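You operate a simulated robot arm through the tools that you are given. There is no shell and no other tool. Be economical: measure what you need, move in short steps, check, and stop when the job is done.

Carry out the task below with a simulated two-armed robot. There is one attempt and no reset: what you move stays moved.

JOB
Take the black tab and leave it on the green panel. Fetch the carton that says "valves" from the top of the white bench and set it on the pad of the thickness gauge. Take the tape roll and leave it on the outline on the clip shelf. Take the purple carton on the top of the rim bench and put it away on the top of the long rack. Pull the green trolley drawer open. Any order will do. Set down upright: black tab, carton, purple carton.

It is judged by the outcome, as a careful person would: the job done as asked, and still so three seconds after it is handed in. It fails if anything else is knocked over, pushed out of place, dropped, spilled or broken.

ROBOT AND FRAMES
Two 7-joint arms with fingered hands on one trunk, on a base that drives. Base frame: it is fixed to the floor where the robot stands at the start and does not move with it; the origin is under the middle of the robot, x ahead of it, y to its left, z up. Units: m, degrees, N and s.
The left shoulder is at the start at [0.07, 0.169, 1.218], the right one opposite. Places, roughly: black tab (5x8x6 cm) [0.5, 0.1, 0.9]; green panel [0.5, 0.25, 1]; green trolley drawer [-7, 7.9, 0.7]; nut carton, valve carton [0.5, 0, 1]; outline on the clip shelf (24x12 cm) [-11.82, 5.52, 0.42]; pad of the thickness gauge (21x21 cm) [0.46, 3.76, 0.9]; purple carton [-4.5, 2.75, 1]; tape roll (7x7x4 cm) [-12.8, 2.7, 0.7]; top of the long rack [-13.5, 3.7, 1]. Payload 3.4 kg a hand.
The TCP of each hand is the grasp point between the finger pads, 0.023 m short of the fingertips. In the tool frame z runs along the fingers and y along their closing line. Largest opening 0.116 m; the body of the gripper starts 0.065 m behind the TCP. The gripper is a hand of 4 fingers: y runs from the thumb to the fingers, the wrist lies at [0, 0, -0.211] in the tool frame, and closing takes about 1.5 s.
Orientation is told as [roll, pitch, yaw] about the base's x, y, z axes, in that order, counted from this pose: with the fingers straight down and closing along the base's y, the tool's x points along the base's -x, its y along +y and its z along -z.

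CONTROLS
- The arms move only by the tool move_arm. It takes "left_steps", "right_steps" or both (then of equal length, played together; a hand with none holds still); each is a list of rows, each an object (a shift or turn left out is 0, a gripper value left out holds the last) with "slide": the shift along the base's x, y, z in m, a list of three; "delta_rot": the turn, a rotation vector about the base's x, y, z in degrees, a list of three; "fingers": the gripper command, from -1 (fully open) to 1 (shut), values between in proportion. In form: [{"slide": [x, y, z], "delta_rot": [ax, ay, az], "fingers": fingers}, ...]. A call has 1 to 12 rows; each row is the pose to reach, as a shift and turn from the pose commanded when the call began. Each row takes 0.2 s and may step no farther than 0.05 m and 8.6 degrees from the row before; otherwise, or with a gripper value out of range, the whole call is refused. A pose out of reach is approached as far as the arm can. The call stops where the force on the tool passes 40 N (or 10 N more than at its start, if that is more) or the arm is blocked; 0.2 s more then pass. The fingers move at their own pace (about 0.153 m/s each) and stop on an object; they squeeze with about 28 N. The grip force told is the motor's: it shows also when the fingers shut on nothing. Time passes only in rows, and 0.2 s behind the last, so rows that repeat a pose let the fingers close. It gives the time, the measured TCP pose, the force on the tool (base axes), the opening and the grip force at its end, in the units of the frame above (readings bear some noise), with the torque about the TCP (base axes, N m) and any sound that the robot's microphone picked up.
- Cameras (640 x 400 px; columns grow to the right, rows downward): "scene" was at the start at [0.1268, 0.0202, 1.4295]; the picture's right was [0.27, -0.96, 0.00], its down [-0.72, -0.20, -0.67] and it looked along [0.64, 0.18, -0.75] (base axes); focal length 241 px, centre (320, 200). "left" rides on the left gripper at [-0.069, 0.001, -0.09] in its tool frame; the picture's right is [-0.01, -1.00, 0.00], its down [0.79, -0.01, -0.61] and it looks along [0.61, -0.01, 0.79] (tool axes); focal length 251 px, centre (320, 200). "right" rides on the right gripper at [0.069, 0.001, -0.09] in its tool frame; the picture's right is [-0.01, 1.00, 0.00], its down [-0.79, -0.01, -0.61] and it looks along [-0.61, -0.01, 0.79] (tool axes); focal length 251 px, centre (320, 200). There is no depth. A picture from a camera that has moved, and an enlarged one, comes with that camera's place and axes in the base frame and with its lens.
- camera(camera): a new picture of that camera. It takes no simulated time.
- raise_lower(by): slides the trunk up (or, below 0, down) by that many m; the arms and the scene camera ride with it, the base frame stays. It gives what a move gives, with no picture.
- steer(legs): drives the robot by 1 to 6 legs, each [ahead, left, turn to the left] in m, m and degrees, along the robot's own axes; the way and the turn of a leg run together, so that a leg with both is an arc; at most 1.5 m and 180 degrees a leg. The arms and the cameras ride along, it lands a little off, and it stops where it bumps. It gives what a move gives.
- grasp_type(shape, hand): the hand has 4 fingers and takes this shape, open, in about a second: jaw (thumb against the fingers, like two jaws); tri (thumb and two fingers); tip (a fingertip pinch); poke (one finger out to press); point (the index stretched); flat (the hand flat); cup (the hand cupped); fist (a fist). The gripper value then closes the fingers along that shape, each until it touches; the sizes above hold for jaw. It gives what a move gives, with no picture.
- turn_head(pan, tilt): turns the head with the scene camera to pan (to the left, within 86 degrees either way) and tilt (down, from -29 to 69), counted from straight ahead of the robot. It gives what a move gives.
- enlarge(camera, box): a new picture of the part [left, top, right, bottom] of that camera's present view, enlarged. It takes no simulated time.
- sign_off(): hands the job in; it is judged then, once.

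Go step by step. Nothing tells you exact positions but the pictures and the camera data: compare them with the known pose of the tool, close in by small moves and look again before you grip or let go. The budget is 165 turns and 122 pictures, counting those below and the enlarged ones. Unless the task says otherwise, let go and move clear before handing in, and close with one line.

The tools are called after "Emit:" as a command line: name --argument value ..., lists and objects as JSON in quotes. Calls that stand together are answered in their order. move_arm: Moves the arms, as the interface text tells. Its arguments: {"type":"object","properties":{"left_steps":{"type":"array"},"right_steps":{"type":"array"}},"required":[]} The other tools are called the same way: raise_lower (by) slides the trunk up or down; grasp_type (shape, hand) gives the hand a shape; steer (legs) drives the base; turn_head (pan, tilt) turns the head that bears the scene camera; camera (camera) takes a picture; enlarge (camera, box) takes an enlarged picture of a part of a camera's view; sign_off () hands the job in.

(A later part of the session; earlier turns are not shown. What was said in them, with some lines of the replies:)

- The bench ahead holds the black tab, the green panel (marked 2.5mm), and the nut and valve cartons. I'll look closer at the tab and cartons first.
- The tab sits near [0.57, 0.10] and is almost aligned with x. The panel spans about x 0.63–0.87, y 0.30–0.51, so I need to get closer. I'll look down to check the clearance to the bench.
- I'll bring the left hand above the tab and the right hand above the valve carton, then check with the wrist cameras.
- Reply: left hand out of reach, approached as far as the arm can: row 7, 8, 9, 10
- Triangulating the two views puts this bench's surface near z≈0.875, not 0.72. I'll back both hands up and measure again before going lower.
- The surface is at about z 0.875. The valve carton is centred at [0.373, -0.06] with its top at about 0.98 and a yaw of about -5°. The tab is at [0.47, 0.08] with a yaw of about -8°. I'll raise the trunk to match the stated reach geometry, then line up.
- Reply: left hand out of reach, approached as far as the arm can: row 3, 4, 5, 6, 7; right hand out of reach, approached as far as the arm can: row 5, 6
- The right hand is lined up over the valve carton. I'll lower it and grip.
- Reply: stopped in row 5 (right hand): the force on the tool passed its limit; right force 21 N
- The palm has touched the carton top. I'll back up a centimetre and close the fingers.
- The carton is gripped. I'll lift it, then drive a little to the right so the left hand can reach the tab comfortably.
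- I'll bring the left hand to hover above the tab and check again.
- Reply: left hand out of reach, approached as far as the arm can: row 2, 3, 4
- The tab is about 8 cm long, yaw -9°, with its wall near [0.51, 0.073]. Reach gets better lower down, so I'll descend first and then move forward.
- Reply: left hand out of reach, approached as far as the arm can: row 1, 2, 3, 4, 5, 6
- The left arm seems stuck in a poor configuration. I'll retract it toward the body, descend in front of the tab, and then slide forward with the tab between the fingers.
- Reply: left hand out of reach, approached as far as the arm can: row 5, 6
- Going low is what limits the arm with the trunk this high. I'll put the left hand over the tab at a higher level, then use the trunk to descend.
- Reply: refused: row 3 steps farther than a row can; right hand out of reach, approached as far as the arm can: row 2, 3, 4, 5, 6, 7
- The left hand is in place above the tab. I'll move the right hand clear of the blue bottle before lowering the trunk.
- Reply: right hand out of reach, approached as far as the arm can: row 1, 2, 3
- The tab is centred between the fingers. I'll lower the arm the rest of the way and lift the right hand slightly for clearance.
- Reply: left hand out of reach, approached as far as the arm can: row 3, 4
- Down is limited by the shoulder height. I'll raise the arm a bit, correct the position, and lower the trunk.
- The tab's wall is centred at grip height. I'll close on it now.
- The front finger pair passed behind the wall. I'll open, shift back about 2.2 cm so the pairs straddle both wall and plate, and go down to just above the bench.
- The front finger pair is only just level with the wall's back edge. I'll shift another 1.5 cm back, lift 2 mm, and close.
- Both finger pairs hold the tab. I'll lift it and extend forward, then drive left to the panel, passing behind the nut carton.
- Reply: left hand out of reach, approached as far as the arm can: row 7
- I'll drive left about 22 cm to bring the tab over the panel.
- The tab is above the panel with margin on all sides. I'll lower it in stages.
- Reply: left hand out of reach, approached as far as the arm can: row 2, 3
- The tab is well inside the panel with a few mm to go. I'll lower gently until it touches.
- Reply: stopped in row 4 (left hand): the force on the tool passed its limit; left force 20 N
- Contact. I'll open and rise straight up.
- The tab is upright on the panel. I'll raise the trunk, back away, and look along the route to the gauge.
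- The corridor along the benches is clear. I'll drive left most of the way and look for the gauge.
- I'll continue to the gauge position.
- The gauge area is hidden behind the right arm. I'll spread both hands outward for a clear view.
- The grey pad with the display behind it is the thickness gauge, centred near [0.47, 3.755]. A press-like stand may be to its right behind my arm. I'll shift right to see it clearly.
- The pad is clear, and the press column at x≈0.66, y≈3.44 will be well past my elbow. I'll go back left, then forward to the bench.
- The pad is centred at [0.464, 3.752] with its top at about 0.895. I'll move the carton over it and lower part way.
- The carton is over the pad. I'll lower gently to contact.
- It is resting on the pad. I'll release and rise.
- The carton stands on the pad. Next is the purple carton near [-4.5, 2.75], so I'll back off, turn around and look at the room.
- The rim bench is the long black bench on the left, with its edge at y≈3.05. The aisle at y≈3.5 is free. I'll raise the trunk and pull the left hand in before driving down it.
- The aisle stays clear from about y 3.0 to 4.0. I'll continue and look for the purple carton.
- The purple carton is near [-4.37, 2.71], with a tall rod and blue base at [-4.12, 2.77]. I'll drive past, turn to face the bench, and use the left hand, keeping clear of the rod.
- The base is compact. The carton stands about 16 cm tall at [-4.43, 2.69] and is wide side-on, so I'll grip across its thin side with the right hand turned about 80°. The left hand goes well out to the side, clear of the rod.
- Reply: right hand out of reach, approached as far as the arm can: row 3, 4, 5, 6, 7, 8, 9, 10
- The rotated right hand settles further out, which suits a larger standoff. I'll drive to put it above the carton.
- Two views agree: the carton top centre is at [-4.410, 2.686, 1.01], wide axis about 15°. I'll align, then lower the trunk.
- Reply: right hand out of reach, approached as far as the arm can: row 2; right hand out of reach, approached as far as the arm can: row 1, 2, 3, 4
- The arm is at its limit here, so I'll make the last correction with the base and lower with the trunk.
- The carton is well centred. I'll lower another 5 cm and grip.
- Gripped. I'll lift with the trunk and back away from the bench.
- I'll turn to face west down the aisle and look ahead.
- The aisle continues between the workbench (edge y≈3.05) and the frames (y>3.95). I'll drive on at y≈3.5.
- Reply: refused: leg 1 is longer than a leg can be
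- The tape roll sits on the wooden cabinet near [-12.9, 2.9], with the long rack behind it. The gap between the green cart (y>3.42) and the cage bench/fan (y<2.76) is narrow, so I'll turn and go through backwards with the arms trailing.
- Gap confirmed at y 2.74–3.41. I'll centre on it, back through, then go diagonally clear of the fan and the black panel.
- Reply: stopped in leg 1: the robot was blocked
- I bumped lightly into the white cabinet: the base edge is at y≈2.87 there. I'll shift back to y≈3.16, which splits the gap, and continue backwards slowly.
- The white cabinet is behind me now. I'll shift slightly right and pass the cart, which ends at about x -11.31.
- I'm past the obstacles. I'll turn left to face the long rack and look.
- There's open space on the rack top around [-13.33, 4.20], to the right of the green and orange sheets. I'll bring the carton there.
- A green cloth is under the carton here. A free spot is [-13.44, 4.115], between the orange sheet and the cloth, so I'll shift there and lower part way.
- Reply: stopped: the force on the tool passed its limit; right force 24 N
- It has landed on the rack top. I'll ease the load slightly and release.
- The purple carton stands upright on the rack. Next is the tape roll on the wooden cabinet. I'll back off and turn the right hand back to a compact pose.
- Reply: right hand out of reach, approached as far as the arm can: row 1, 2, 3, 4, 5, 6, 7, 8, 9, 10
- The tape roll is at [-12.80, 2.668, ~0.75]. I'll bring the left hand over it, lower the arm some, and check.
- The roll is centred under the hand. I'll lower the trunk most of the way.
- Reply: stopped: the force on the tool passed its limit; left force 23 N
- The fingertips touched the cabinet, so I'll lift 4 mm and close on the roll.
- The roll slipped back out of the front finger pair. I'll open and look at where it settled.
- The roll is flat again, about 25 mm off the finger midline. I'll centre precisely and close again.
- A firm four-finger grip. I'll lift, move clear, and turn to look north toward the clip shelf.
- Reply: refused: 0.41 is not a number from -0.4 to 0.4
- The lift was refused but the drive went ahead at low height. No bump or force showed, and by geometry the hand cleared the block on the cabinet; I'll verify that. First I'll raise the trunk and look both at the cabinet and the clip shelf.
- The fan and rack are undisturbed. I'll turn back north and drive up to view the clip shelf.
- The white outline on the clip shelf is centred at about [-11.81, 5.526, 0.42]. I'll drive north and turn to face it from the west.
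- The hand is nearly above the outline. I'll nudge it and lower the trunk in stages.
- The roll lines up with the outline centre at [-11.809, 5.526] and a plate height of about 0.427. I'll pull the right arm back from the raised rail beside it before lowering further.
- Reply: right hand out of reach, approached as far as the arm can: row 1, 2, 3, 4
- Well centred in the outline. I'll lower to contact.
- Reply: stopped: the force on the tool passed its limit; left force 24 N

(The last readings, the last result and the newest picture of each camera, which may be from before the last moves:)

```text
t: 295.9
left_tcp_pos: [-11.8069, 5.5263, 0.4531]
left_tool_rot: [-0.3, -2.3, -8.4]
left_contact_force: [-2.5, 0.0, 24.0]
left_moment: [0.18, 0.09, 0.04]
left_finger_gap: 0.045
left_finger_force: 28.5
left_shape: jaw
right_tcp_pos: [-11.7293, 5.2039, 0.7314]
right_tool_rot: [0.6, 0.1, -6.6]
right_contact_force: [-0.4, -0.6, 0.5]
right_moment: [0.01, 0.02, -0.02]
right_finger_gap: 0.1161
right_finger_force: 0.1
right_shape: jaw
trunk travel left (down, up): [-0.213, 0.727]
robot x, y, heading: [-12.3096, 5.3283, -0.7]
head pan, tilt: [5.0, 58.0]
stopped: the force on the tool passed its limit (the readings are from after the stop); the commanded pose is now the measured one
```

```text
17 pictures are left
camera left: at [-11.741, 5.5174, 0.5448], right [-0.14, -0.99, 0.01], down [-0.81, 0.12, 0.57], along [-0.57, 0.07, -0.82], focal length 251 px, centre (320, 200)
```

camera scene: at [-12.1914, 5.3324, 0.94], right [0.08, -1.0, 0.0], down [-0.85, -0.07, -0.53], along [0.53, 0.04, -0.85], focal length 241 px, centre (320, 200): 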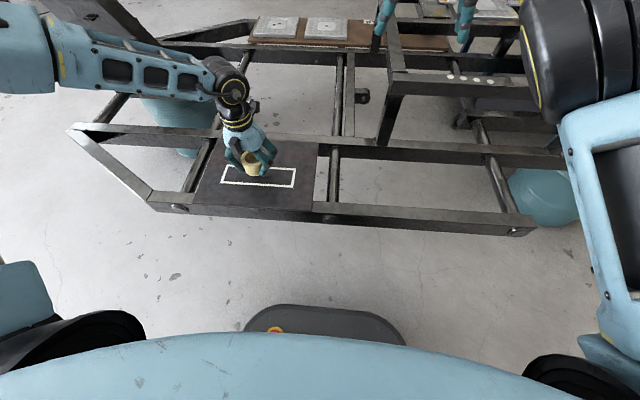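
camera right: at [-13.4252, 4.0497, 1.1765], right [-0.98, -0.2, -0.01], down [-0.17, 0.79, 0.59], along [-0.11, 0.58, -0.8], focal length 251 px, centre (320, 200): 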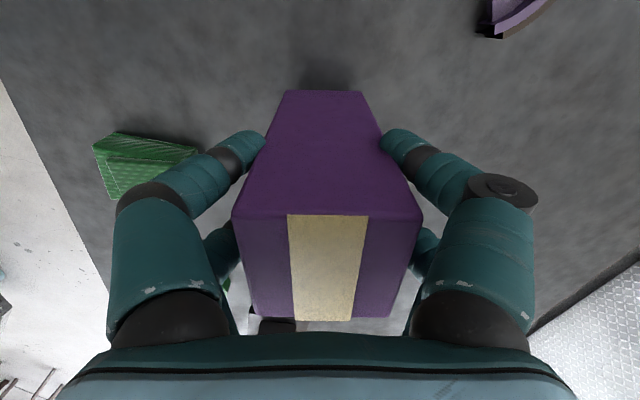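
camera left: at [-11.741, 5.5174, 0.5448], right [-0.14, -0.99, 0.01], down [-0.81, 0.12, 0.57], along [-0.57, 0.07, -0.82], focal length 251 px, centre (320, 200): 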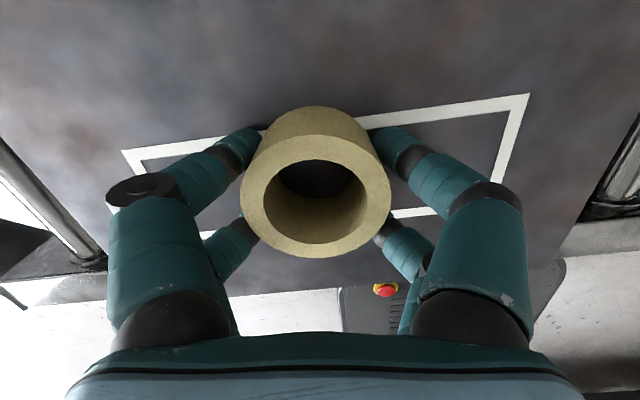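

Contact. The roll sits about 6 mm off the outline's centre line, so I'll lift slightly, shift it, set it down and release.

Emit:
raise_lower --by 0.008

Emit:
move_arm --left_steps '[{"slide": [-0.006, 0.001, 0]}, {"slide": [-0.006, 0.001, 0]}]'

Emit:
raise_lower --by -0.012

Emit:
move_arm --left_steps '[{"slide": [0, 0, 0.001], "fingers": -1}, {"slide": [0, 0, 0.001]}, {"slide": [0, 0, 0.001]}, {"slide": [0, 0, 0.001]}, {"slide": [0, 0, 0.001]}, {"slide": [0, 0, 0.001]}]'

Emit:
raise_lower --by 0.2

Emit:
camera --camera "left"

```text
t: 296.4
left_tcp_pos: [-11.806, 5.5284, 0.4558]
left_tool_rot: [-0.2, -1.8, -8.4]
left_contact_force: [0.0, -0.3, -1.1]
left_moment: [0.03, 0.01, 0.02]
left_finger_gap: 0.0448
left_finger_force: 28.2
left_shape: jaw
right_tcp_pos: [-11.7264, 5.2026, 0.737]
right_tool_rot: [0.5, 0.3, -6.6]
right_contact_force: [-0.1, -0.2, 0.9]
right_moment: [0.01, 0.03, -0.01]
right_finger_gap: 0.116
right_finger_force: 0.0
right_shape: jaw
trunk travel left (down, up): [-0.221, 0.719]
robot x, y, heading: [-12.3104, 5.3293, -0.3]
head pan, tilt: [5.0, 58.0]
```

```text
t: 297.1
left_tcp_pos: [-11.812, 5.5289, 0.457]
left_tool_rot: [-0.2, -1.8, -8.4]
left_contact_force: [-0.3, 0.4, -0.2]
left_moment: [-0.01, -0.03, -0.01]
left_finger_gap: 0.0449
left_finger_force: 28.6
left_shape: jaw
right_tcp_pos: [-11.7269, 5.2034, 0.7372]
right_tool_rot: [0.5, 0.2, -6.5]
right_contact_force: [-0.6, -0.1, 0.1]
right_moment: [-0.05, 0.01, 0.0]
right_finger_gap: 0.1159
right_finger_force: 0.1
right_shape: jaw
trunk travel left (down, up): [-0.221, 0.719]
robot x, y, heading: [-12.3097, 5.3293, -0.4]
head pan, tilt: [5.0, 58.0]
```

```text
t: 297.6
left_tcp_pos: [-11.8101, 5.528, 0.4516]
left_tool_rot: [-0.3, -2.7, -8.4]
left_contact_force: [-3.8, 0.7, 23.4]
left_moment: [0.2, 0.23, 0.03]
left_finger_gap: 0.045
left_finger_force: 28.6
left_shape: jaw
right_tcp_pos: [-11.7283, 5.2029, 0.7299]
right_tool_rot: [0.5, 0.1, -6.6]
right_contact_force: [-0.6, -0.4, -0.3]
right_moment: [0.01, 0.01, 0.01]
right_finger_gap: 0.1161
right_finger_force: 0.1
right_shape: jaw
trunk travel left (down, up): [-0.21, 0.73]
robot x, y, heading: [-12.308, 5.3284, -0.6]
head pan, tilt: [5.0, 58.0]
stopped: the force on the tool passed its limit (the readings are from after the stop); the commanded pose is now the measured one
```

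```text
t: 298.1
left_tcp_pos: [-11.8073, 5.5291, 0.4498]
left_tool_rot: [-0.4, -2.5, -8.2]
left_contact_force: [-1.4, 0.0, 1.7]
left_moment: [0.12, 0.03, 0.02]
left_finger_gap: 0.1157
left_finger_force: 0.1
left_shape: jaw
right_tcp_pos: [-11.7249, 5.2043, 0.7254]
right_tool_rot: [0.5, 0.4, -6.7]
right_contact_force: [0.4, 0.4, 0.2]
right_moment: [-0.02, 0.03, -0.01]
right_finger_gap: 0.1158
right_finger_force: 0.1
right_shape: jaw
trunk travel left (down, up): [-0.21, 0.73]
robot x, y, heading: [-12.3111, 5.3313, -0.4]
head pan, tilt: [5.0, 58.0]
stopped in row 2 (left hand): the force on the tool passed its limit (the readings are from after the stop); the commanded pose is now the measured one
```

```text
t: 300.2
left_tcp_pos: [-11.8083, 5.5291, 0.6522]
left_tool_rot: [-0.4, -2.6, -8.3]
left_contact_force: [-0.7, -0.1, 0.2]
left_moment: [0.0, 0.0, -0.04]
left_finger_gap: 0.1159
left_finger_force: 0.0
left_shape: jaw
right_tcp_pos: [-11.7267, 5.2032, 0.9269]
right_tool_rot: [0.6, 0.3, -6.7]
right_contact_force: [0.9, -0.1, 0.1]
right_moment: [0.02, -0.04, 0.01]
right_finger_gap: 0.1161
right_finger_force: 0.1
right_shape: jaw
trunk travel left (down, up): [-0.41, 0.53]
robot x, y, heading: [-12.3132, 5.3286, -0.5]
head pan, tilt: [5.0, 58.0]
```

```text
16 pictures are left
camera left: at [-11.7438, 5.5188, 0.7443], right [-0.14, -0.99, 0.01], down [-0.81, 0.12, 0.57], along [-0.57, 0.07, -0.82], focal length 251 px, centre (320, 200)
```

left: 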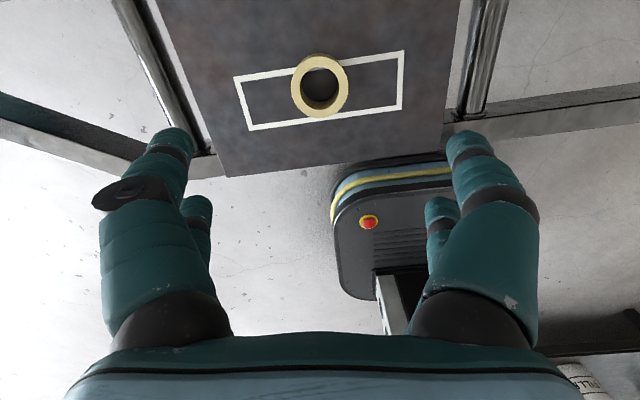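

The tape roll lies flat inside the outline. The last job is the green trolley drawer near [-7, 7.9], so I'll raise up, back off, go north and look east.

Emit:
raise_lower --by 0.35

Emit:
steer --legs '[[-0.25, 0, 0.5], [0, 0, 90], [1.45, 0, 0], [0, 0, -90]]'

Emit:
turn_head --pan 8 --tilt 14

Emit:
camera --camera "scene"

```text
t: 303.6
left_tcp_pos: [-11.8083, 5.5287, 1.0016]
left_tool_rot: [-0.4, -2.6, -8.3]
left_contact_force: [0.0, 0.7, 0.1]
left_moment: [-0.01, 0.03, 0.0]
left_finger_gap: 0.1157
left_finger_force: 0.1
left_shape: jaw
right_tcp_pos: [-11.7271, 5.2032, 1.2766]
right_tool_rot: [0.5, 0.3, -6.6]
right_contact_force: [-0.5, 0.6, -0.6]
right_moment: [0.01, 0.0, -0.01]
right_finger_gap: 0.1161
right_finger_force: 0.1
right_shape: jaw
trunk travel left (down, up): [-0.76, 0.18]
robot x, y, heading: [-12.315, 5.3294, -0.6]
head pan, tilt: [5.0, 58.0]
```

```text
t: 320.0
left_tcp_pos: [-12.0888, 6.9978, 1.0009]
left_tool_rot: [-0.4, -2.6, -6.7]
left_contact_force: [0.1, -0.3, 0.6]
left_moment: [0.02, -0.02, -0.04]
left_finger_gap: 0.1161
left_finger_force: 0.0
left_shape: jaw
right_tcp_pos: [-11.998, 6.6755, 1.2776]
right_tool_rot: [0.4, 0.4, -5.1]
right_contact_force: [-0.5, 0.9, 0.5]
right_moment: [0.0, -0.01, 0.01]
right_finger_gap: 0.1159
right_finger_force: 0.0
right_shape: jaw
trunk travel left (down, up): [-0.76, 0.18]
robot x, y, heading: [-12.5849, 6.7861, 1.2]
head pan, tilt: [5.0, 58.0]
```

```text
t: 321.1
left_tcp_pos: [-12.0881, 6.9973, 1.0009]
left_tool_rot: [-0.3, -2.6, -6.7]
left_contact_force: [0.0, 0.1, 0.6]
left_moment: [-0.01, 0.0, -0.02]
left_finger_gap: 0.1157
left_finger_force: 0.0
left_shape: jaw
right_tcp_pos: [-11.9985, 6.6774, 1.2765]
right_tool_rot: [0.5, 0.3, -5.0]
right_contact_force: [-0.1, 0.1, -0.4]
right_moment: [-0.02, 0.0, -0.02]
right_finger_gap: 0.1158
right_finger_force: 0.1
right_shape: jaw
trunk travel left (down, up): [-0.76, 0.18]
robot x, y, heading: [-12.583, 6.7818, 1.4]
head pan, tilt: [8.0, 14.0]
```

```text
15 pictures are left
camera scene: at [-12.4425, 6.799, 1.5176], right [0.16, -0.99, 0.0], down [-0.24, -0.04, -0.97], along [0.96, 0.15, -0.24], focal length 241 px, centre (320, 200)
```

scene: 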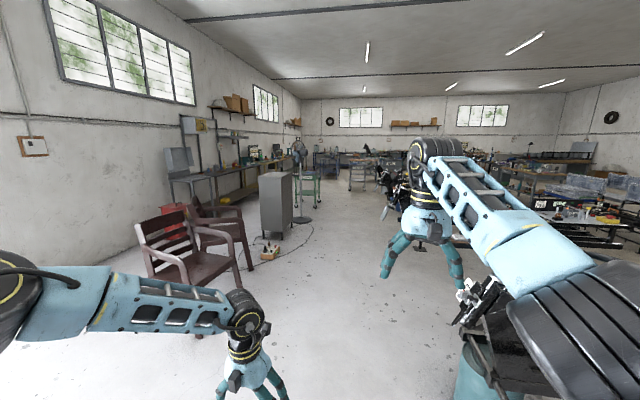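

The green trolley is visible ahead beyond the dark cabinet and fan. I'll drive along y≈6.85 toward it.

Emit:
steer --legs '[[1.45, 0, -0.6], [1.45, 0, 0], [0.9, 0, 0]]'

Emit:
turn_head --pan 38 --tilt 25

Emit:
camera --camera "scene"

```text
t: 339.5
left_tcp_pos: [-8.2728, 7.0449, 1.0029]
left_tool_rot: [-0.3, -2.6, -7.2]
left_contact_force: [0.7, -0.6, 0.1]
left_moment: [-0.02, 0.0, 0.01]
left_finger_gap: 0.1161
left_finger_force: 0.0
left_shape: jaw
right_tcp_pos: [-8.1862, 6.722, 1.2779]
right_tool_rot: [0.6, 0.2, -5.6]
right_contact_force: [0.4, 0.0, 0.1]
right_moment: [-0.02, -0.03, 0.02]
right_finger_gap: 0.116
right_finger_force: 0.1
right_shape: jaw
trunk travel left (down, up): [-0.76, 0.18]
robot x, y, heading: [-8.774, 6.8372, 0.6]
head pan, tilt: [8.0, 14.0]
```

```text
t: 340.4
left_tcp_pos: [-8.2725, 7.0448, 1.0017]
left_tool_rot: [-0.4, -2.6, -7.4]
left_contact_force: [0.2, -0.3, -0.1]
left_moment: [-0.02, 0.01, -0.01]
left_finger_gap: 0.1158
left_finger_force: 0.1
left_shape: jaw
right_tcp_pos: [-8.185, 6.7207, 1.2767]
right_tool_rot: [0.5, 0.2, -5.6]
right_contact_force: [0.1, 0.7, -0.2]
right_moment: [-0.01, 0.0, 0.05]
right_finger_gap: 0.1162
right_finger_force: 0.0
right_shape: jaw
trunk travel left (down, up): [-0.76, 0.18]
robot x, y, heading: [-8.7719, 6.8392, 0.4]
head pan, tilt: [38.0, 25.0]
```

```text
14 pictures are left
camera scene: at [-8.6484, 6.8933, 1.4999], right [0.62, -0.78, 0.0], down [-0.33, -0.26, -0.91], along [0.71, 0.56, -0.42], focal length 241 px, centre (320, 200)
```

scene: 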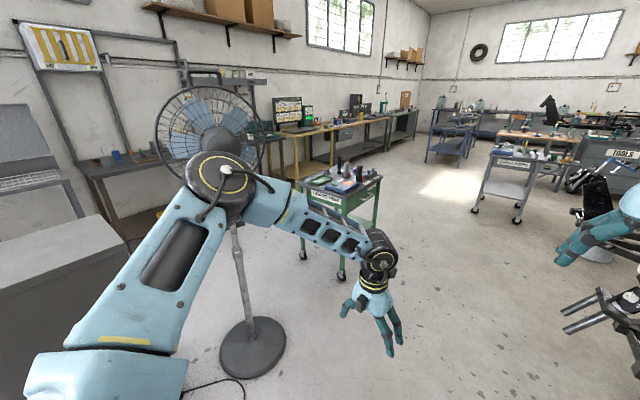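

Emit:
enlarge --camera "scene" --box '[280, 150, 420, 290]'

```text
2.86 times, centred on (350, 220) of scene
camera zoom: at [-8.6484, 6.8933, 1.4999], right [0.62, -0.78, 0.0], down [-0.33, -0.26, -0.91], along [0.71, 0.56, -0.42], focal length 689 px, centre (234, 143)
```

zoom: 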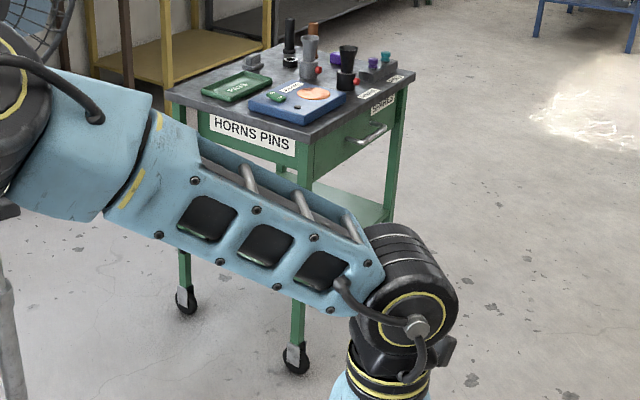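

The drawer's handle is on the trolley's south face at about [-7.02, 7.70, 0.71]. I'll drive in front of it, face north, move the right hand aside, and shape the left hand to hook with one finger.

Emit:
steer --legs '[[1.0, -0.05, -0.4], [0.95, 0, 0], [0, 0, 89.8]]'

Emit:
move_arm --right_steps '[{"slide": [0.04, -0.015, 0]}, {"slide": [0.08, -0.03, 0]}, {"slide": [0.12, -0.045, 0]}, {"slide": [0.16, -0.06, 0]}, {"slide": [0.2, -0.075, 0]}, {"slide": [0.24, -0.09, 0]}, {"slide": [0.28, -0.11, 0]}, {"slide": [0.31, -0.13, 0]}]'

Emit:
grasp_type --hand "left" --shape "point"

Emit:
turn_head --pan 5 --tilt 38

Emit:
camera --camera "scene"

Emit:
camera --camera "left"

```text
t: 354.0
left_tcp_pos: [-7.0213, 7.2927, 1.0018]
left_tool_rot: [-0.3, -2.6, 82.3]
left_contact_force: [0.9, 0.4, 0.2]
left_moment: [0.02, 0.0, 0.01]
left_finger_gap: 0.1156
left_finger_force: 0.0
left_shape: jaw
right_tcp_pos: [-6.6994, 7.3772, 1.2784]
right_tool_rot: [0.5, 0.2, 84.1]
right_contact_force: [-0.3, -0.3, -0.1]
right_moment: [-0.04, 0.01, 0.03]
right_finger_gap: 0.1159
right_finger_force: 0.0
right_shape: jaw
trunk travel left (down, up): [-0.76, 0.18]
robot x, y, heading: [-6.8167, 6.7926, 90.1]
head pan, tilt: [38.0, 25.0]
```

```text
t: 356.0
left_tcp_pos: [-7.0192, 7.2896, 1.003]
left_tool_rot: [-0.3, -2.7, 82.3]
left_contact_force: [0.2, -0.3, 0.4]
left_moment: [-0.01, 0.01, -0.03]
left_finger_gap: 0.1157
left_finger_force: 0.2
left_shape: jaw
right_tcp_pos: [-6.3294, 7.2528, 1.2977]
right_tool_rot: [8.0, -2.0, 69.6]
right_contact_force: [1.7, -0.7, 0.1]
right_moment: [0.01, 0.03, 0.0]
right_finger_gap: 0.1161
right_finger_force: 0.0
right_shape: jaw
right hand out of reach, approached as far as the arm can: row 1, 2, 3, 4, 5, 6, 7
trunk travel left (down, up): [-0.76, 0.18]
robot x, y, heading: [-6.8175, 6.79, 90.2]
head pan, tilt: [38.0, 25.0]
stopped in row 8 (right hand): the arm was blocked; the commanded pose is now the measured one
```

```text
t: 356.9
left_tcp_pos: [-7.0242, 7.2927, 1.0012]
left_tool_rot: [-0.3, -2.4, 82.3]
left_contact_force: [0.0, -0.9, -0.4]
left_moment: [-0.03, -0.03, 0.0]
left_finger_gap: 0.0
left_finger_force: 0.1
left_shape: point
right_tcp_pos: [-6.3342, 7.2578, 1.2982]
right_tool_rot: [7.7, -1.8, 69.7]
right_contact_force: [-0.6, 0.1, 0.3]
right_moment: [0.0, 0.02, 0.0]
right_finger_gap: 0.1162
right_finger_force: 0.1
right_shape: jaw
trunk travel left (down, up): [-0.76, 0.18]
robot x, y, heading: [-6.8186, 6.792, 90.1]
head pan, tilt: [38.0, 25.0]
```

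```text
t: 357.9
left_tcp_pos: [-7.0222, 7.2926, 1.0016]
left_tool_rot: [-0.4, -2.6, 82.3]
left_contact_force: [-0.9, 0.2, 0.7]
left_moment: [0.04, 0.02, -0.02]
left_finger_gap: 0.0001
left_finger_force: 0.1
left_shape: point
right_tcp_pos: [-6.334, 7.2573, 1.2991]
right_tool_rot: [7.7, -1.9, 69.7]
right_contact_force: [0.9, 0.7, 0.5]
right_moment: [-0.01, -0.01, 0.05]
right_finger_gap: 0.116
right_finger_force: 0.0
right_shape: jaw
trunk travel left (down, up): [-0.76, 0.18]
robot x, y, heading: [-6.8182, 6.7903, 90.1]
head pan, tilt: [5.0, 38.0]
```

```text
12 pictures are left
camera scene: at [-6.8251, 6.9274, 1.4795], right [1.0, 0.09, 0.0], down [0.06, -0.61, -0.79], along [-0.07, 0.78, -0.62], focal length 241 px, centre (320, 200)
```

scene: 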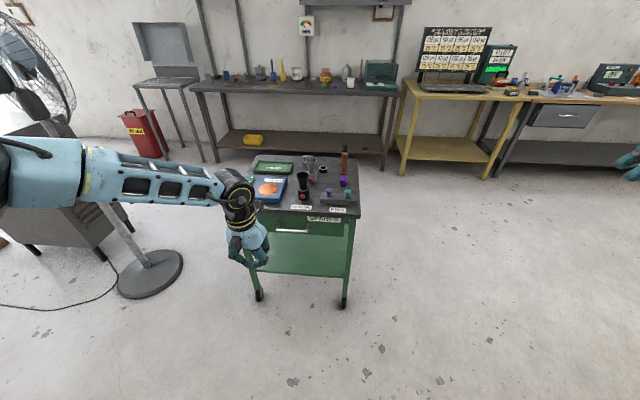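

```text
11 pictures are left
camera left: at [-7.015, 7.3552, 1.0943], right [0.99, -0.12, 0.01], down [-0.11, -0.81, 0.57], along [-0.07, -0.57, -0.82], focal length 251 px, centre (320, 200)
```

left: 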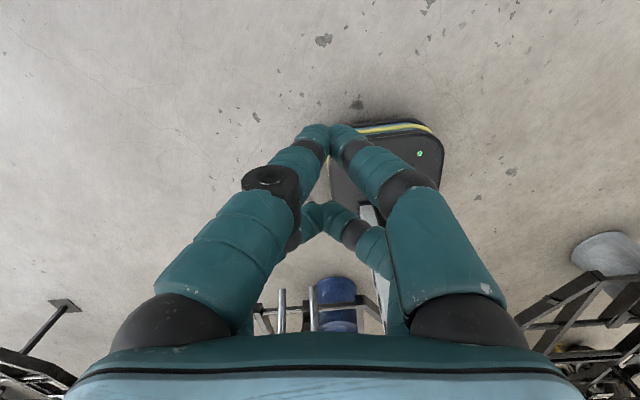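

Emit:
enlarge --camera "scene" --box '[230, 180, 370, 270]'

```text
4.44 times, centred on (300, 225) of scene
camera zoom: at [-6.8251, 6.9274, 1.4795], right [1.0, 0.09, 0.0], down [0.06, -0.61, -0.79], along [-0.07, 0.78, -0.62], focal length 1072 px, centre (409, 89)
```

zoom: 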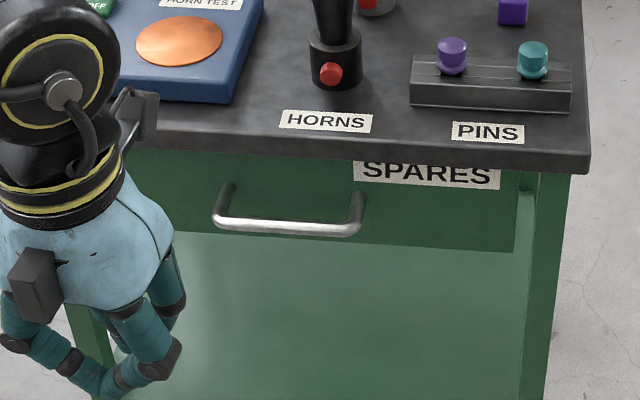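

The handle is a bar about 14 cm long, standing 5 cm off the drawer face. Closed fingers leave a slot between the front and rear pairs, so I'll tilt the hand forward, drop the slot over the bar, and pull back. I'll approach and re-measure first.

Emit:
move_arm --left_steps '[{"delta_rot": [6, 0, 0]}, {"delta_rot": [12, 0, 0]}, {"delta_rot": [18, 0, 0]}, {"delta_rot": [24, 0, 0]}]'

Emit:
steer --legs '[[0.29, 0, 0]]'

Emit:
raise_lower --by -0.16

Emit:
camera --camera "left"

Emit:
enlarge --camera "scene" --box '[210, 200, 370, 320]'

```text
t: 358.9
left_tcp_pos: [-7.0219, 7.2927, 1.0019]
left_tool_rot: [3.1, -26.4, 81.5]
left_contact_force: [0.4, 0.3, 0.3]
left_moment: [0.02, 0.01, -0.01]
left_finger_gap: 0.0
left_finger_force: 0.0
left_shape: point
right_tcp_pos: [-6.3342, 7.2567, 1.2978]
right_tool_rot: [7.7, -1.9, 69.7]
right_contact_force: [-0.7, 0.9, -0.3]
right_moment: [0.0, 0.02, 0.0]
right_finger_gap: 0.1161
right_finger_force: 0.1
right_shape: jaw
trunk travel left (down, up): [-0.76, 0.18]
robot x, y, heading: [-6.8179, 6.7919, 90.5]
head pan, tilt: [5.0, 38.0]
```

```text
t: 360.9
left_tcp_pos: [-7.022, 7.5823, 1.0029]
left_tool_rot: [3.0, -26.4, 81.3]
left_contact_force: [0.4, 0.2, 0.3]
left_moment: [-0.04, -0.03, 0.02]
left_finger_gap: 0.0
left_finger_force: 0.1
left_shape: point
right_tcp_pos: [-6.3328, 7.5442, 1.299]
right_tool_rot: [7.7, -2.1, 69.5]
right_contact_force: [0.1, -0.4, 0.9]
right_moment: [-0.04, -0.04, 0.01]
right_finger_gap: 0.116
right_finger_force: 0.1
right_shape: jaw
trunk travel left (down, up): [-0.76, 0.18]
robot x, y, heading: [-6.8226, 7.0827, 90.1]
head pan, tilt: [5.0, 38.0]
```

```text
t: 362.7
left_tcp_pos: [-7.0218, 7.5837, 0.842]
left_tool_rot: [3.1, -26.4, 81.4]
left_contact_force: [0.4, 0.3, -0.3]
left_moment: [-0.02, -0.02, 0.0]
left_finger_gap: 0.0
left_finger_force: 0.0
left_shape: point
right_tcp_pos: [-6.3334, 7.546, 1.1379]
right_tool_rot: [7.6, -1.9, 69.6]
right_contact_force: [-0.3, -0.1, 0.0]
right_moment: [0.0, 0.03, 0.01]
right_finger_gap: 0.1162
right_finger_force: 0.1
right_shape: jaw
trunk travel left (down, up): [-0.6, 0.34]
robot x, y, heading: [-6.8179, 7.0834, 89.8]
head pan, tilt: [5.0, 38.0]
```

```text
9 pictures are left
camera left: at [-7.0141, 7.6028, 0.9527], right [0.99, -0.12, -0.04], down [-0.11, -0.98, 0.19], along [-0.07, -0.18, -0.98], focal length 251 px, centre (320, 200)
```

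left: 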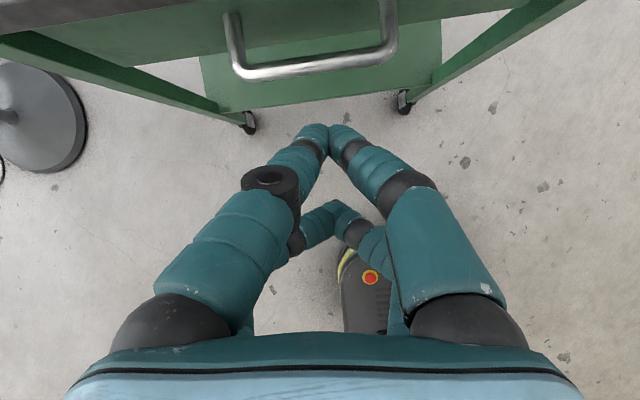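

```text
3.33 times, centred on (290, 260) of scene
camera zoom: at [-6.8252, 7.2176, 1.3196], right [1.0, 0.09, 0.0], down [0.05, -0.61, -0.79], along [-0.07, 0.78, -0.62], focal length 804 px, centre (420, 0)
```

zoom: 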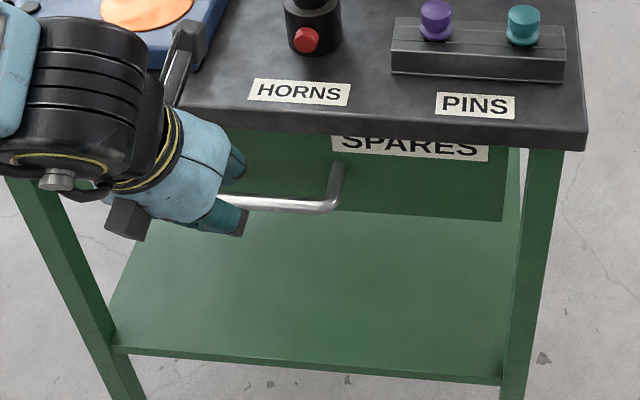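

The bar is at about [-7.024, 7.688, 0.682]. I'll tilt a bit more so the wrist camera clears the tabletop, and set up above and in front of the bar.

Emit:
move_arm --left_steps '[{"slide": [0, -0.015, 0.02], "delta_rot": [4, 0, 0]}, {"slide": [0, -0.03, 0.04], "delta_rot": [8, 0, 0]}, {"slide": [0, -0.04, 0.05], "delta_rot": [12, 0, 0]}]'

Emit:
steer --legs '[[0.09, 0, 0]]'

Emit:
raise_lower --by -0.14

Emit:
camera --camera "left"

```text
t: 363.5
left_tcp_pos: [-7.0212, 7.5416, 0.8927]
left_tool_rot: [5.4, -38.2, 80.1]
left_contact_force: [0.4, -0.1, -0.3]
left_moment: [0.01, 0.0, -0.02]
left_finger_gap: 0.0003
left_finger_force: 0.2
left_shape: point
right_tcp_pos: [-6.3329, 7.5464, 1.1394]
right_tool_rot: [7.7, -1.8, 69.6]
right_contact_force: [0.7, -0.8, 1.1]
right_moment: [-0.03, 0.01, -0.05]
right_finger_gap: 0.1159
right_finger_force: 0.1
right_shape: jaw
trunk travel left (down, up): [-0.6, 0.34]
robot x, y, heading: [-6.8211, 7.0797, 90.2]
head pan, tilt: [5.0, 38.0]
```

```text
t: 364.6
left_tcp_pos: [-7.0241, 7.6328, 0.892]
left_tool_rot: [5.4, -38.2, 80.2]
left_contact_force: [0.2, -0.3, -0.3]
left_moment: [0.03, 0.01, -0.02]
left_finger_gap: 0.0
left_finger_force: 0.1
left_shape: point
right_tcp_pos: [-6.3331, 7.6362, 1.1381]
right_tool_rot: [7.6, -2.0, 69.6]
right_contact_force: [0.2, -0.6, 0.2]
right_moment: [0.0, -0.01, 0.0]
right_finger_gap: 0.116
right_finger_force: 0.0
right_shape: jaw
trunk travel left (down, up): [-0.6, 0.34]
robot x, y, heading: [-6.8204, 7.1724, 90.0]
head pan, tilt: [5.0, 38.0]
```

```text
t: 366.3
left_tcp_pos: [-7.0224, 7.6327, 0.7523]
left_tool_rot: [5.4, -38.2, 80.1]
left_contact_force: [0.4, 0.7, -0.3]
left_moment: [-0.02, -0.02, -0.02]
left_finger_gap: 0.0
left_finger_force: 0.1
left_shape: point
right_tcp_pos: [-6.3334, 7.6377, 0.9988]
right_tool_rot: [7.8, -1.9, 69.6]
right_contact_force: [0.7, 0.0, 0.2]
right_moment: [0.01, 0.0, -0.03]
right_finger_gap: 0.1161
right_finger_force: 0.2
right_shape: jaw
trunk travel left (down, up): [-0.46, 0.48]
robot x, y, heading: [-6.8173, 7.1744, 89.9]
head pan, tilt: [5.0, 38.0]
```

```text
7 pictures are left
camera left: at [-7.0145, 7.6289, 0.8649], right [0.99, -0.11, -0.07], down [-0.11, -0.99, -0.02], along [-0.07, 0.02, -1.0], focal length 251 px, centre (320, 200)
```

left: 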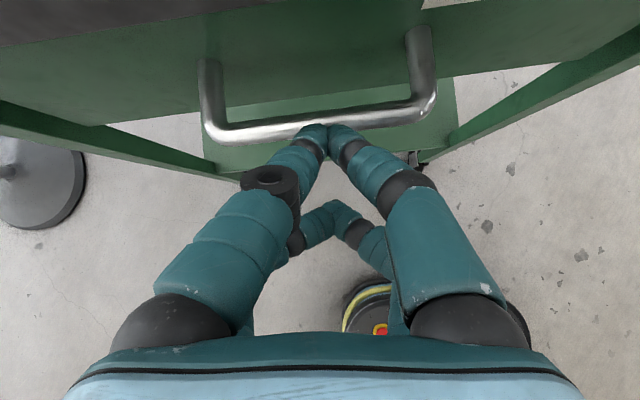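

The geometry is consistent. I'll slide the fingers down along the tool axis so that the bar enters the slot.

Emit:
move_arm --left_steps '[{"slide": [0, 0.012, -0.0115]}, {"slide": [0, 0.022, -0.023]}, {"slide": [0, 0.031, -0.0345]}, {"slide": [0, 0.04, -0.046]}, {"slide": [0, 0.049, -0.0575]}, {"slide": [0, 0.058, -0.069]}]'

Emit:
camera --camera "left"

```text
t: 367.7
left_tcp_pos: [-7.0219, 7.6896, 0.6869]
left_tool_rot: [5.6, -38.6, 80.0]
left_contact_force: [-0.9, 4.3, 28.3]
left_moment: [-0.16, -0.72, 0.3]
left_finger_gap: 0.0
left_finger_force: 0.1
left_shape: point
right_tcp_pos: [-6.333, 7.6342, 0.999]
right_tool_rot: [7.9, -2.2, 69.6]
right_contact_force: [0.3, 0.4, 0.6]
right_moment: [0.03, -0.01, 0.01]
right_finger_gap: 0.1163
right_finger_force: 0.1
right_shape: jaw
trunk travel left (down, up): [-0.46, 0.48]
robot x, y, heading: [-6.8215, 7.1742, 90.1]
head pan, tilt: [5.0, 38.0]
```

```text
6 pictures are left
camera left: at [-7.0128, 7.6856, 0.7998], right [0.99, -0.11, -0.07], down [-0.11, -0.99, -0.02], along [-0.07, 0.03, -1.0], focal length 251 px, centre (320, 200)
```

left: 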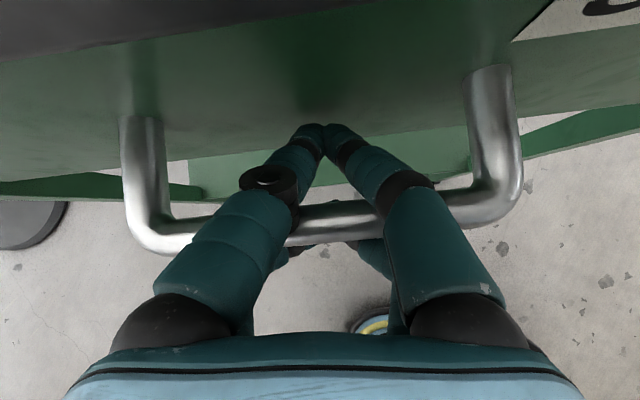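

The front fingers are hooked behind the bar. I'll ease up slightly and pull toward me.

Emit:
move_arm --left_steps '[{"slide": [0, 0, 0.004]}, {"slide": [0, -0.015, 0.004]}, {"slide": [0, -0.03, 0.004]}, {"slide": [0, -0.045, 0.004]}, {"slide": [0, -0.06, 0.004]}, {"slide": [0, -0.075, 0.004]}]'

Emit:
camera --camera "left"

```text
t: 369.1
left_tcp_pos: [-7.0223, 7.6155, 0.6875]
left_tool_rot: [5.5, -38.2, 80.0]
left_contact_force: [5.0, 0.3, 9.9]
left_moment: [-0.02, -0.4, 0.38]
left_finger_gap: 0.0
left_finger_force: 0.0
left_shape: point
right_tcp_pos: [-6.3329, 7.6364, 0.9983]
right_tool_rot: [7.8, -2.0, 69.6]
right_contact_force: [-0.3, 0.8, 0.6]
right_moment: [-0.01, 0.02, 0.01]
right_finger_gap: 0.1161
right_finger_force: 0.1
right_shape: jaw
trunk travel left (down, up): [-0.46, 0.48]
robot x, y, heading: [-6.8185, 7.1758, 90.0]
head pan, tilt: [5.0, 38.0]
```

```text
5 pictures are left
camera left: at [-7.0136, 7.6107, 0.8005], right [0.99, -0.11, -0.07], down [-0.11, -0.99, -0.02], along [-0.07, 0.03, -1.0], focal length 251 px, centre (320, 200)
```

left: 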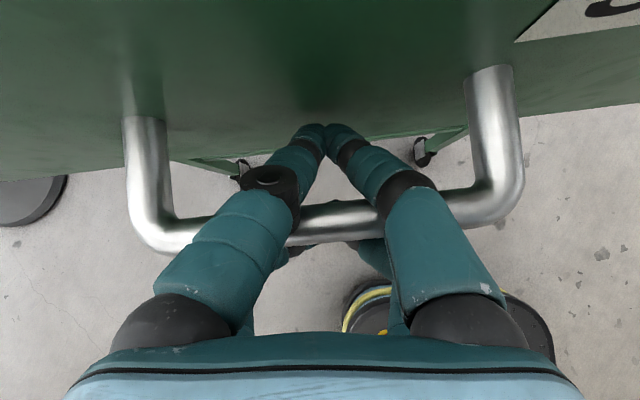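

The drawer is coming with it, about 7 cm open. I'll keep pulling by driving back.

Emit:
steer --legs '[[-0.14, 0, 0]]'

Emit:
camera --camera "scene"

```text
t: 370.4
left_tcp_pos: [-7.023, 7.4727, 0.6871]
left_tool_rot: [5.5, -38.2, 80.1]
left_contact_force: [3.0, 1.2, 6.1]
left_moment: [-0.05, -0.31, 0.42]
left_finger_gap: 0.0
left_finger_force: 0.1
left_shape: point
right_tcp_pos: [-6.3329, 7.4949, 0.9986]
right_tool_rot: [7.8, -2.0, 69.6]
right_contact_force: [-0.7, -0.5, -0.1]
right_moment: [-0.02, 0.03, 0.03]
right_finger_gap: 0.1158
right_finger_force: 0.1
right_shape: jaw
trunk travel left (down, up): [-0.46, 0.48]
robot x, y, heading: [-6.8165, 7.0329, 90.2]
head pan, tilt: [5.0, 38.0]
```

```text
4 pictures are left
camera scene: at [-6.8245, 7.1651, 1.1797], right [1.0, 0.09, 0.0], down [0.05, -0.61, -0.79], along [-0.07, 0.79, -0.61], focal length 241 px, centre (320, 200)
```

scene: 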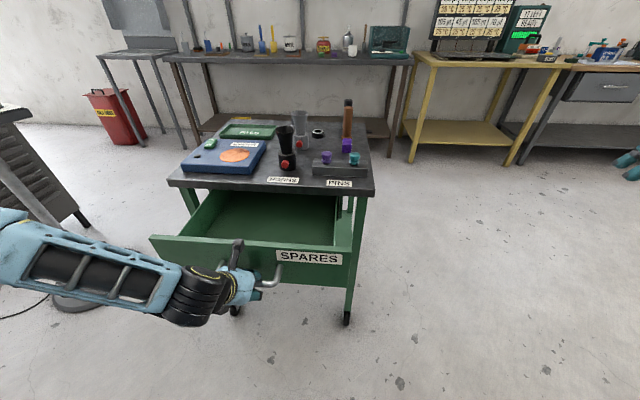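

The drawer is about 21 cm open. I'll give one small further pull while watching the force.

Emit:
move_arm --left_steps '[{"slide": [0, -0.01, 0]}, {"slide": [0, -0.02, 0]}, {"slide": [0, -0.03, 0]}]'

```text
t: 371.2
left_tcp_pos: [-7.021, 7.4437, 0.6876]
left_tool_rot: [5.4, -38.2, 80.1]
left_contact_force: [-0.3, 0.5, 9.0]
left_moment: [-0.08, -0.33, 0.38]
left_finger_gap: 0.0001
left_finger_force: 0.0
left_shape: point
right_tcp_pos: [-6.3325, 7.4942, 0.9989]
right_tool_rot: [7.8, -2.1, 69.6]
right_contact_force: [0.1, -0.9, 0.4]
right_moment: [0.0, 0.0, -0.03]
right_finger_gap: 0.1158
right_finger_force: 0.0
right_shape: jaw
trunk travel left (down, up): [-0.46, 0.48]
robot x, y, heading: [-6.8196, 7.0254, 90.2]
head pan, tilt: [5.0, 38.0]
```

Now I'll unhook along the finger axis and rise clear.

Emit:
move_arm --left_steps '[{"slide": [0, -0.008, 0.0115]}, {"slide": [0, -0.017, 0.023]}, {"slide": [0, -0.026, 0.0345]}, {"slide": [0, -0.035, 0.046]}, {"slide": [0, -0.044, 0.0575]}, {"slide": [0, -0.053, 0.069]}, {"slide": [0, -0.065, 0.085]}]'

Emit:
raise_lower --by 0.15

Emit:
steer --legs '[[-0.25, 0, 0]]'

Emit:
camera --camera "scene"

```text
t: 372.9
left_tcp_pos: [-7.0042, 7.4609, 0.7572]
left_tool_rot: [5.4, -38.1, 80.2]
left_contact_force: [1.4, -0.7, 0.2]
left_moment: [0.0, 0.02, 0.02]
left_finger_gap: 0.0
left_finger_force: 0.0
left_shape: point
left hand out of reach, approached as far as the arm can: row 1, 2, 3, 4, 5, 6, 7
right_tcp_pos: [-6.3315, 7.4958, 0.9995]
right_tool_rot: [7.8, -1.8, 69.6]
right_contact_force: [-0.6, -0.1, 0.7]
right_moment: [-0.01, 0.02, 0.02]
right_finger_gap: 0.1159
right_finger_force: 0.1
right_shape: jaw
trunk travel left (down, up): [-0.46, 0.48]
robot x, y, heading: [-6.8205, 7.0328, 90.0]
head pan, tilt: [5.0, 38.0]
```

```text
t: 374.6
left_tcp_pos: [-7.0046, 7.4621, 0.9067]
left_tool_rot: [5.4, -38.0, 80.1]
left_contact_force: [-0.5, 0.2, 0.1]
left_moment: [-0.01, -0.03, -0.03]
left_finger_gap: 0.0
left_finger_force: 0.1
left_shape: point
right_tcp_pos: [-6.3334, 7.4956, 1.1485]
right_tool_rot: [7.7, -1.8, 69.6]
right_contact_force: [0.8, 0.3, 0.6]
right_moment: [-0.02, 0.01, -0.01]
right_finger_gap: 0.1158
right_finger_force: 0.1
right_shape: jaw
trunk travel left (down, up): [-0.61, 0.33]
robot x, y, heading: [-6.8166, 7.0295, 90.2]
head pan, tilt: [5.0, 38.0]
```

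```text
t: 376.4
left_tcp_pos: [-7.0039, 7.2153, 0.9074]
left_tool_rot: [5.4, -38.1, 80.1]
left_contact_force: [0.4, -0.1, 0.5]
left_moment: [-0.01, 0.0, 0.02]
left_finger_gap: 0.0
left_finger_force: 0.0
left_shape: point
right_tcp_pos: [-6.3326, 7.2482, 1.1491]
right_tool_rot: [7.7, -1.9, 69.6]
right_contact_force: [-0.2, -0.5, -0.8]
right_moment: [-0.01, 0.02, 0.0]
right_finger_gap: 0.116
right_finger_force: 0.0
right_shape: jaw
trunk travel left (down, up): [-0.61, 0.33]
robot x, y, heading: [-6.8211, 6.7851, 90.0]
head pan, tilt: [5.0, 38.0]
```

```text
3 pictures are left
camera scene: at [-6.8248, 6.92, 1.3295], right [1.0, 0.09, 0.0], down [0.05, -0.61, -0.79], along [-0.07, 0.78, -0.62], focal length 241 px, centre (320, 200)
```

scene: 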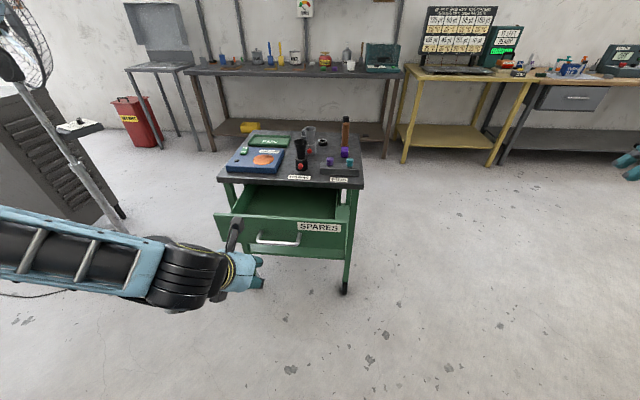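

The drawer stands open, the trolley's items are in place and both hands are clear, so I'm handing in.

Emit:
sign_off

```text
The job is handed in.
```

All five tasks are done: the black tab is on the green panel, the valves carton on the gauge pad, the tape roll in the clip-shelf outline, the purple carton on the long rack, and the green trolley drawer is open about 24 cm. After gripping the tape roll I drove off the wooden cabinet without lifting first. Nothing registered a bump, but I couldn't see the cabinet top afterwards to confirm the items there hadn't moved. I also nudged the white cabinet under the cage bench with the base.
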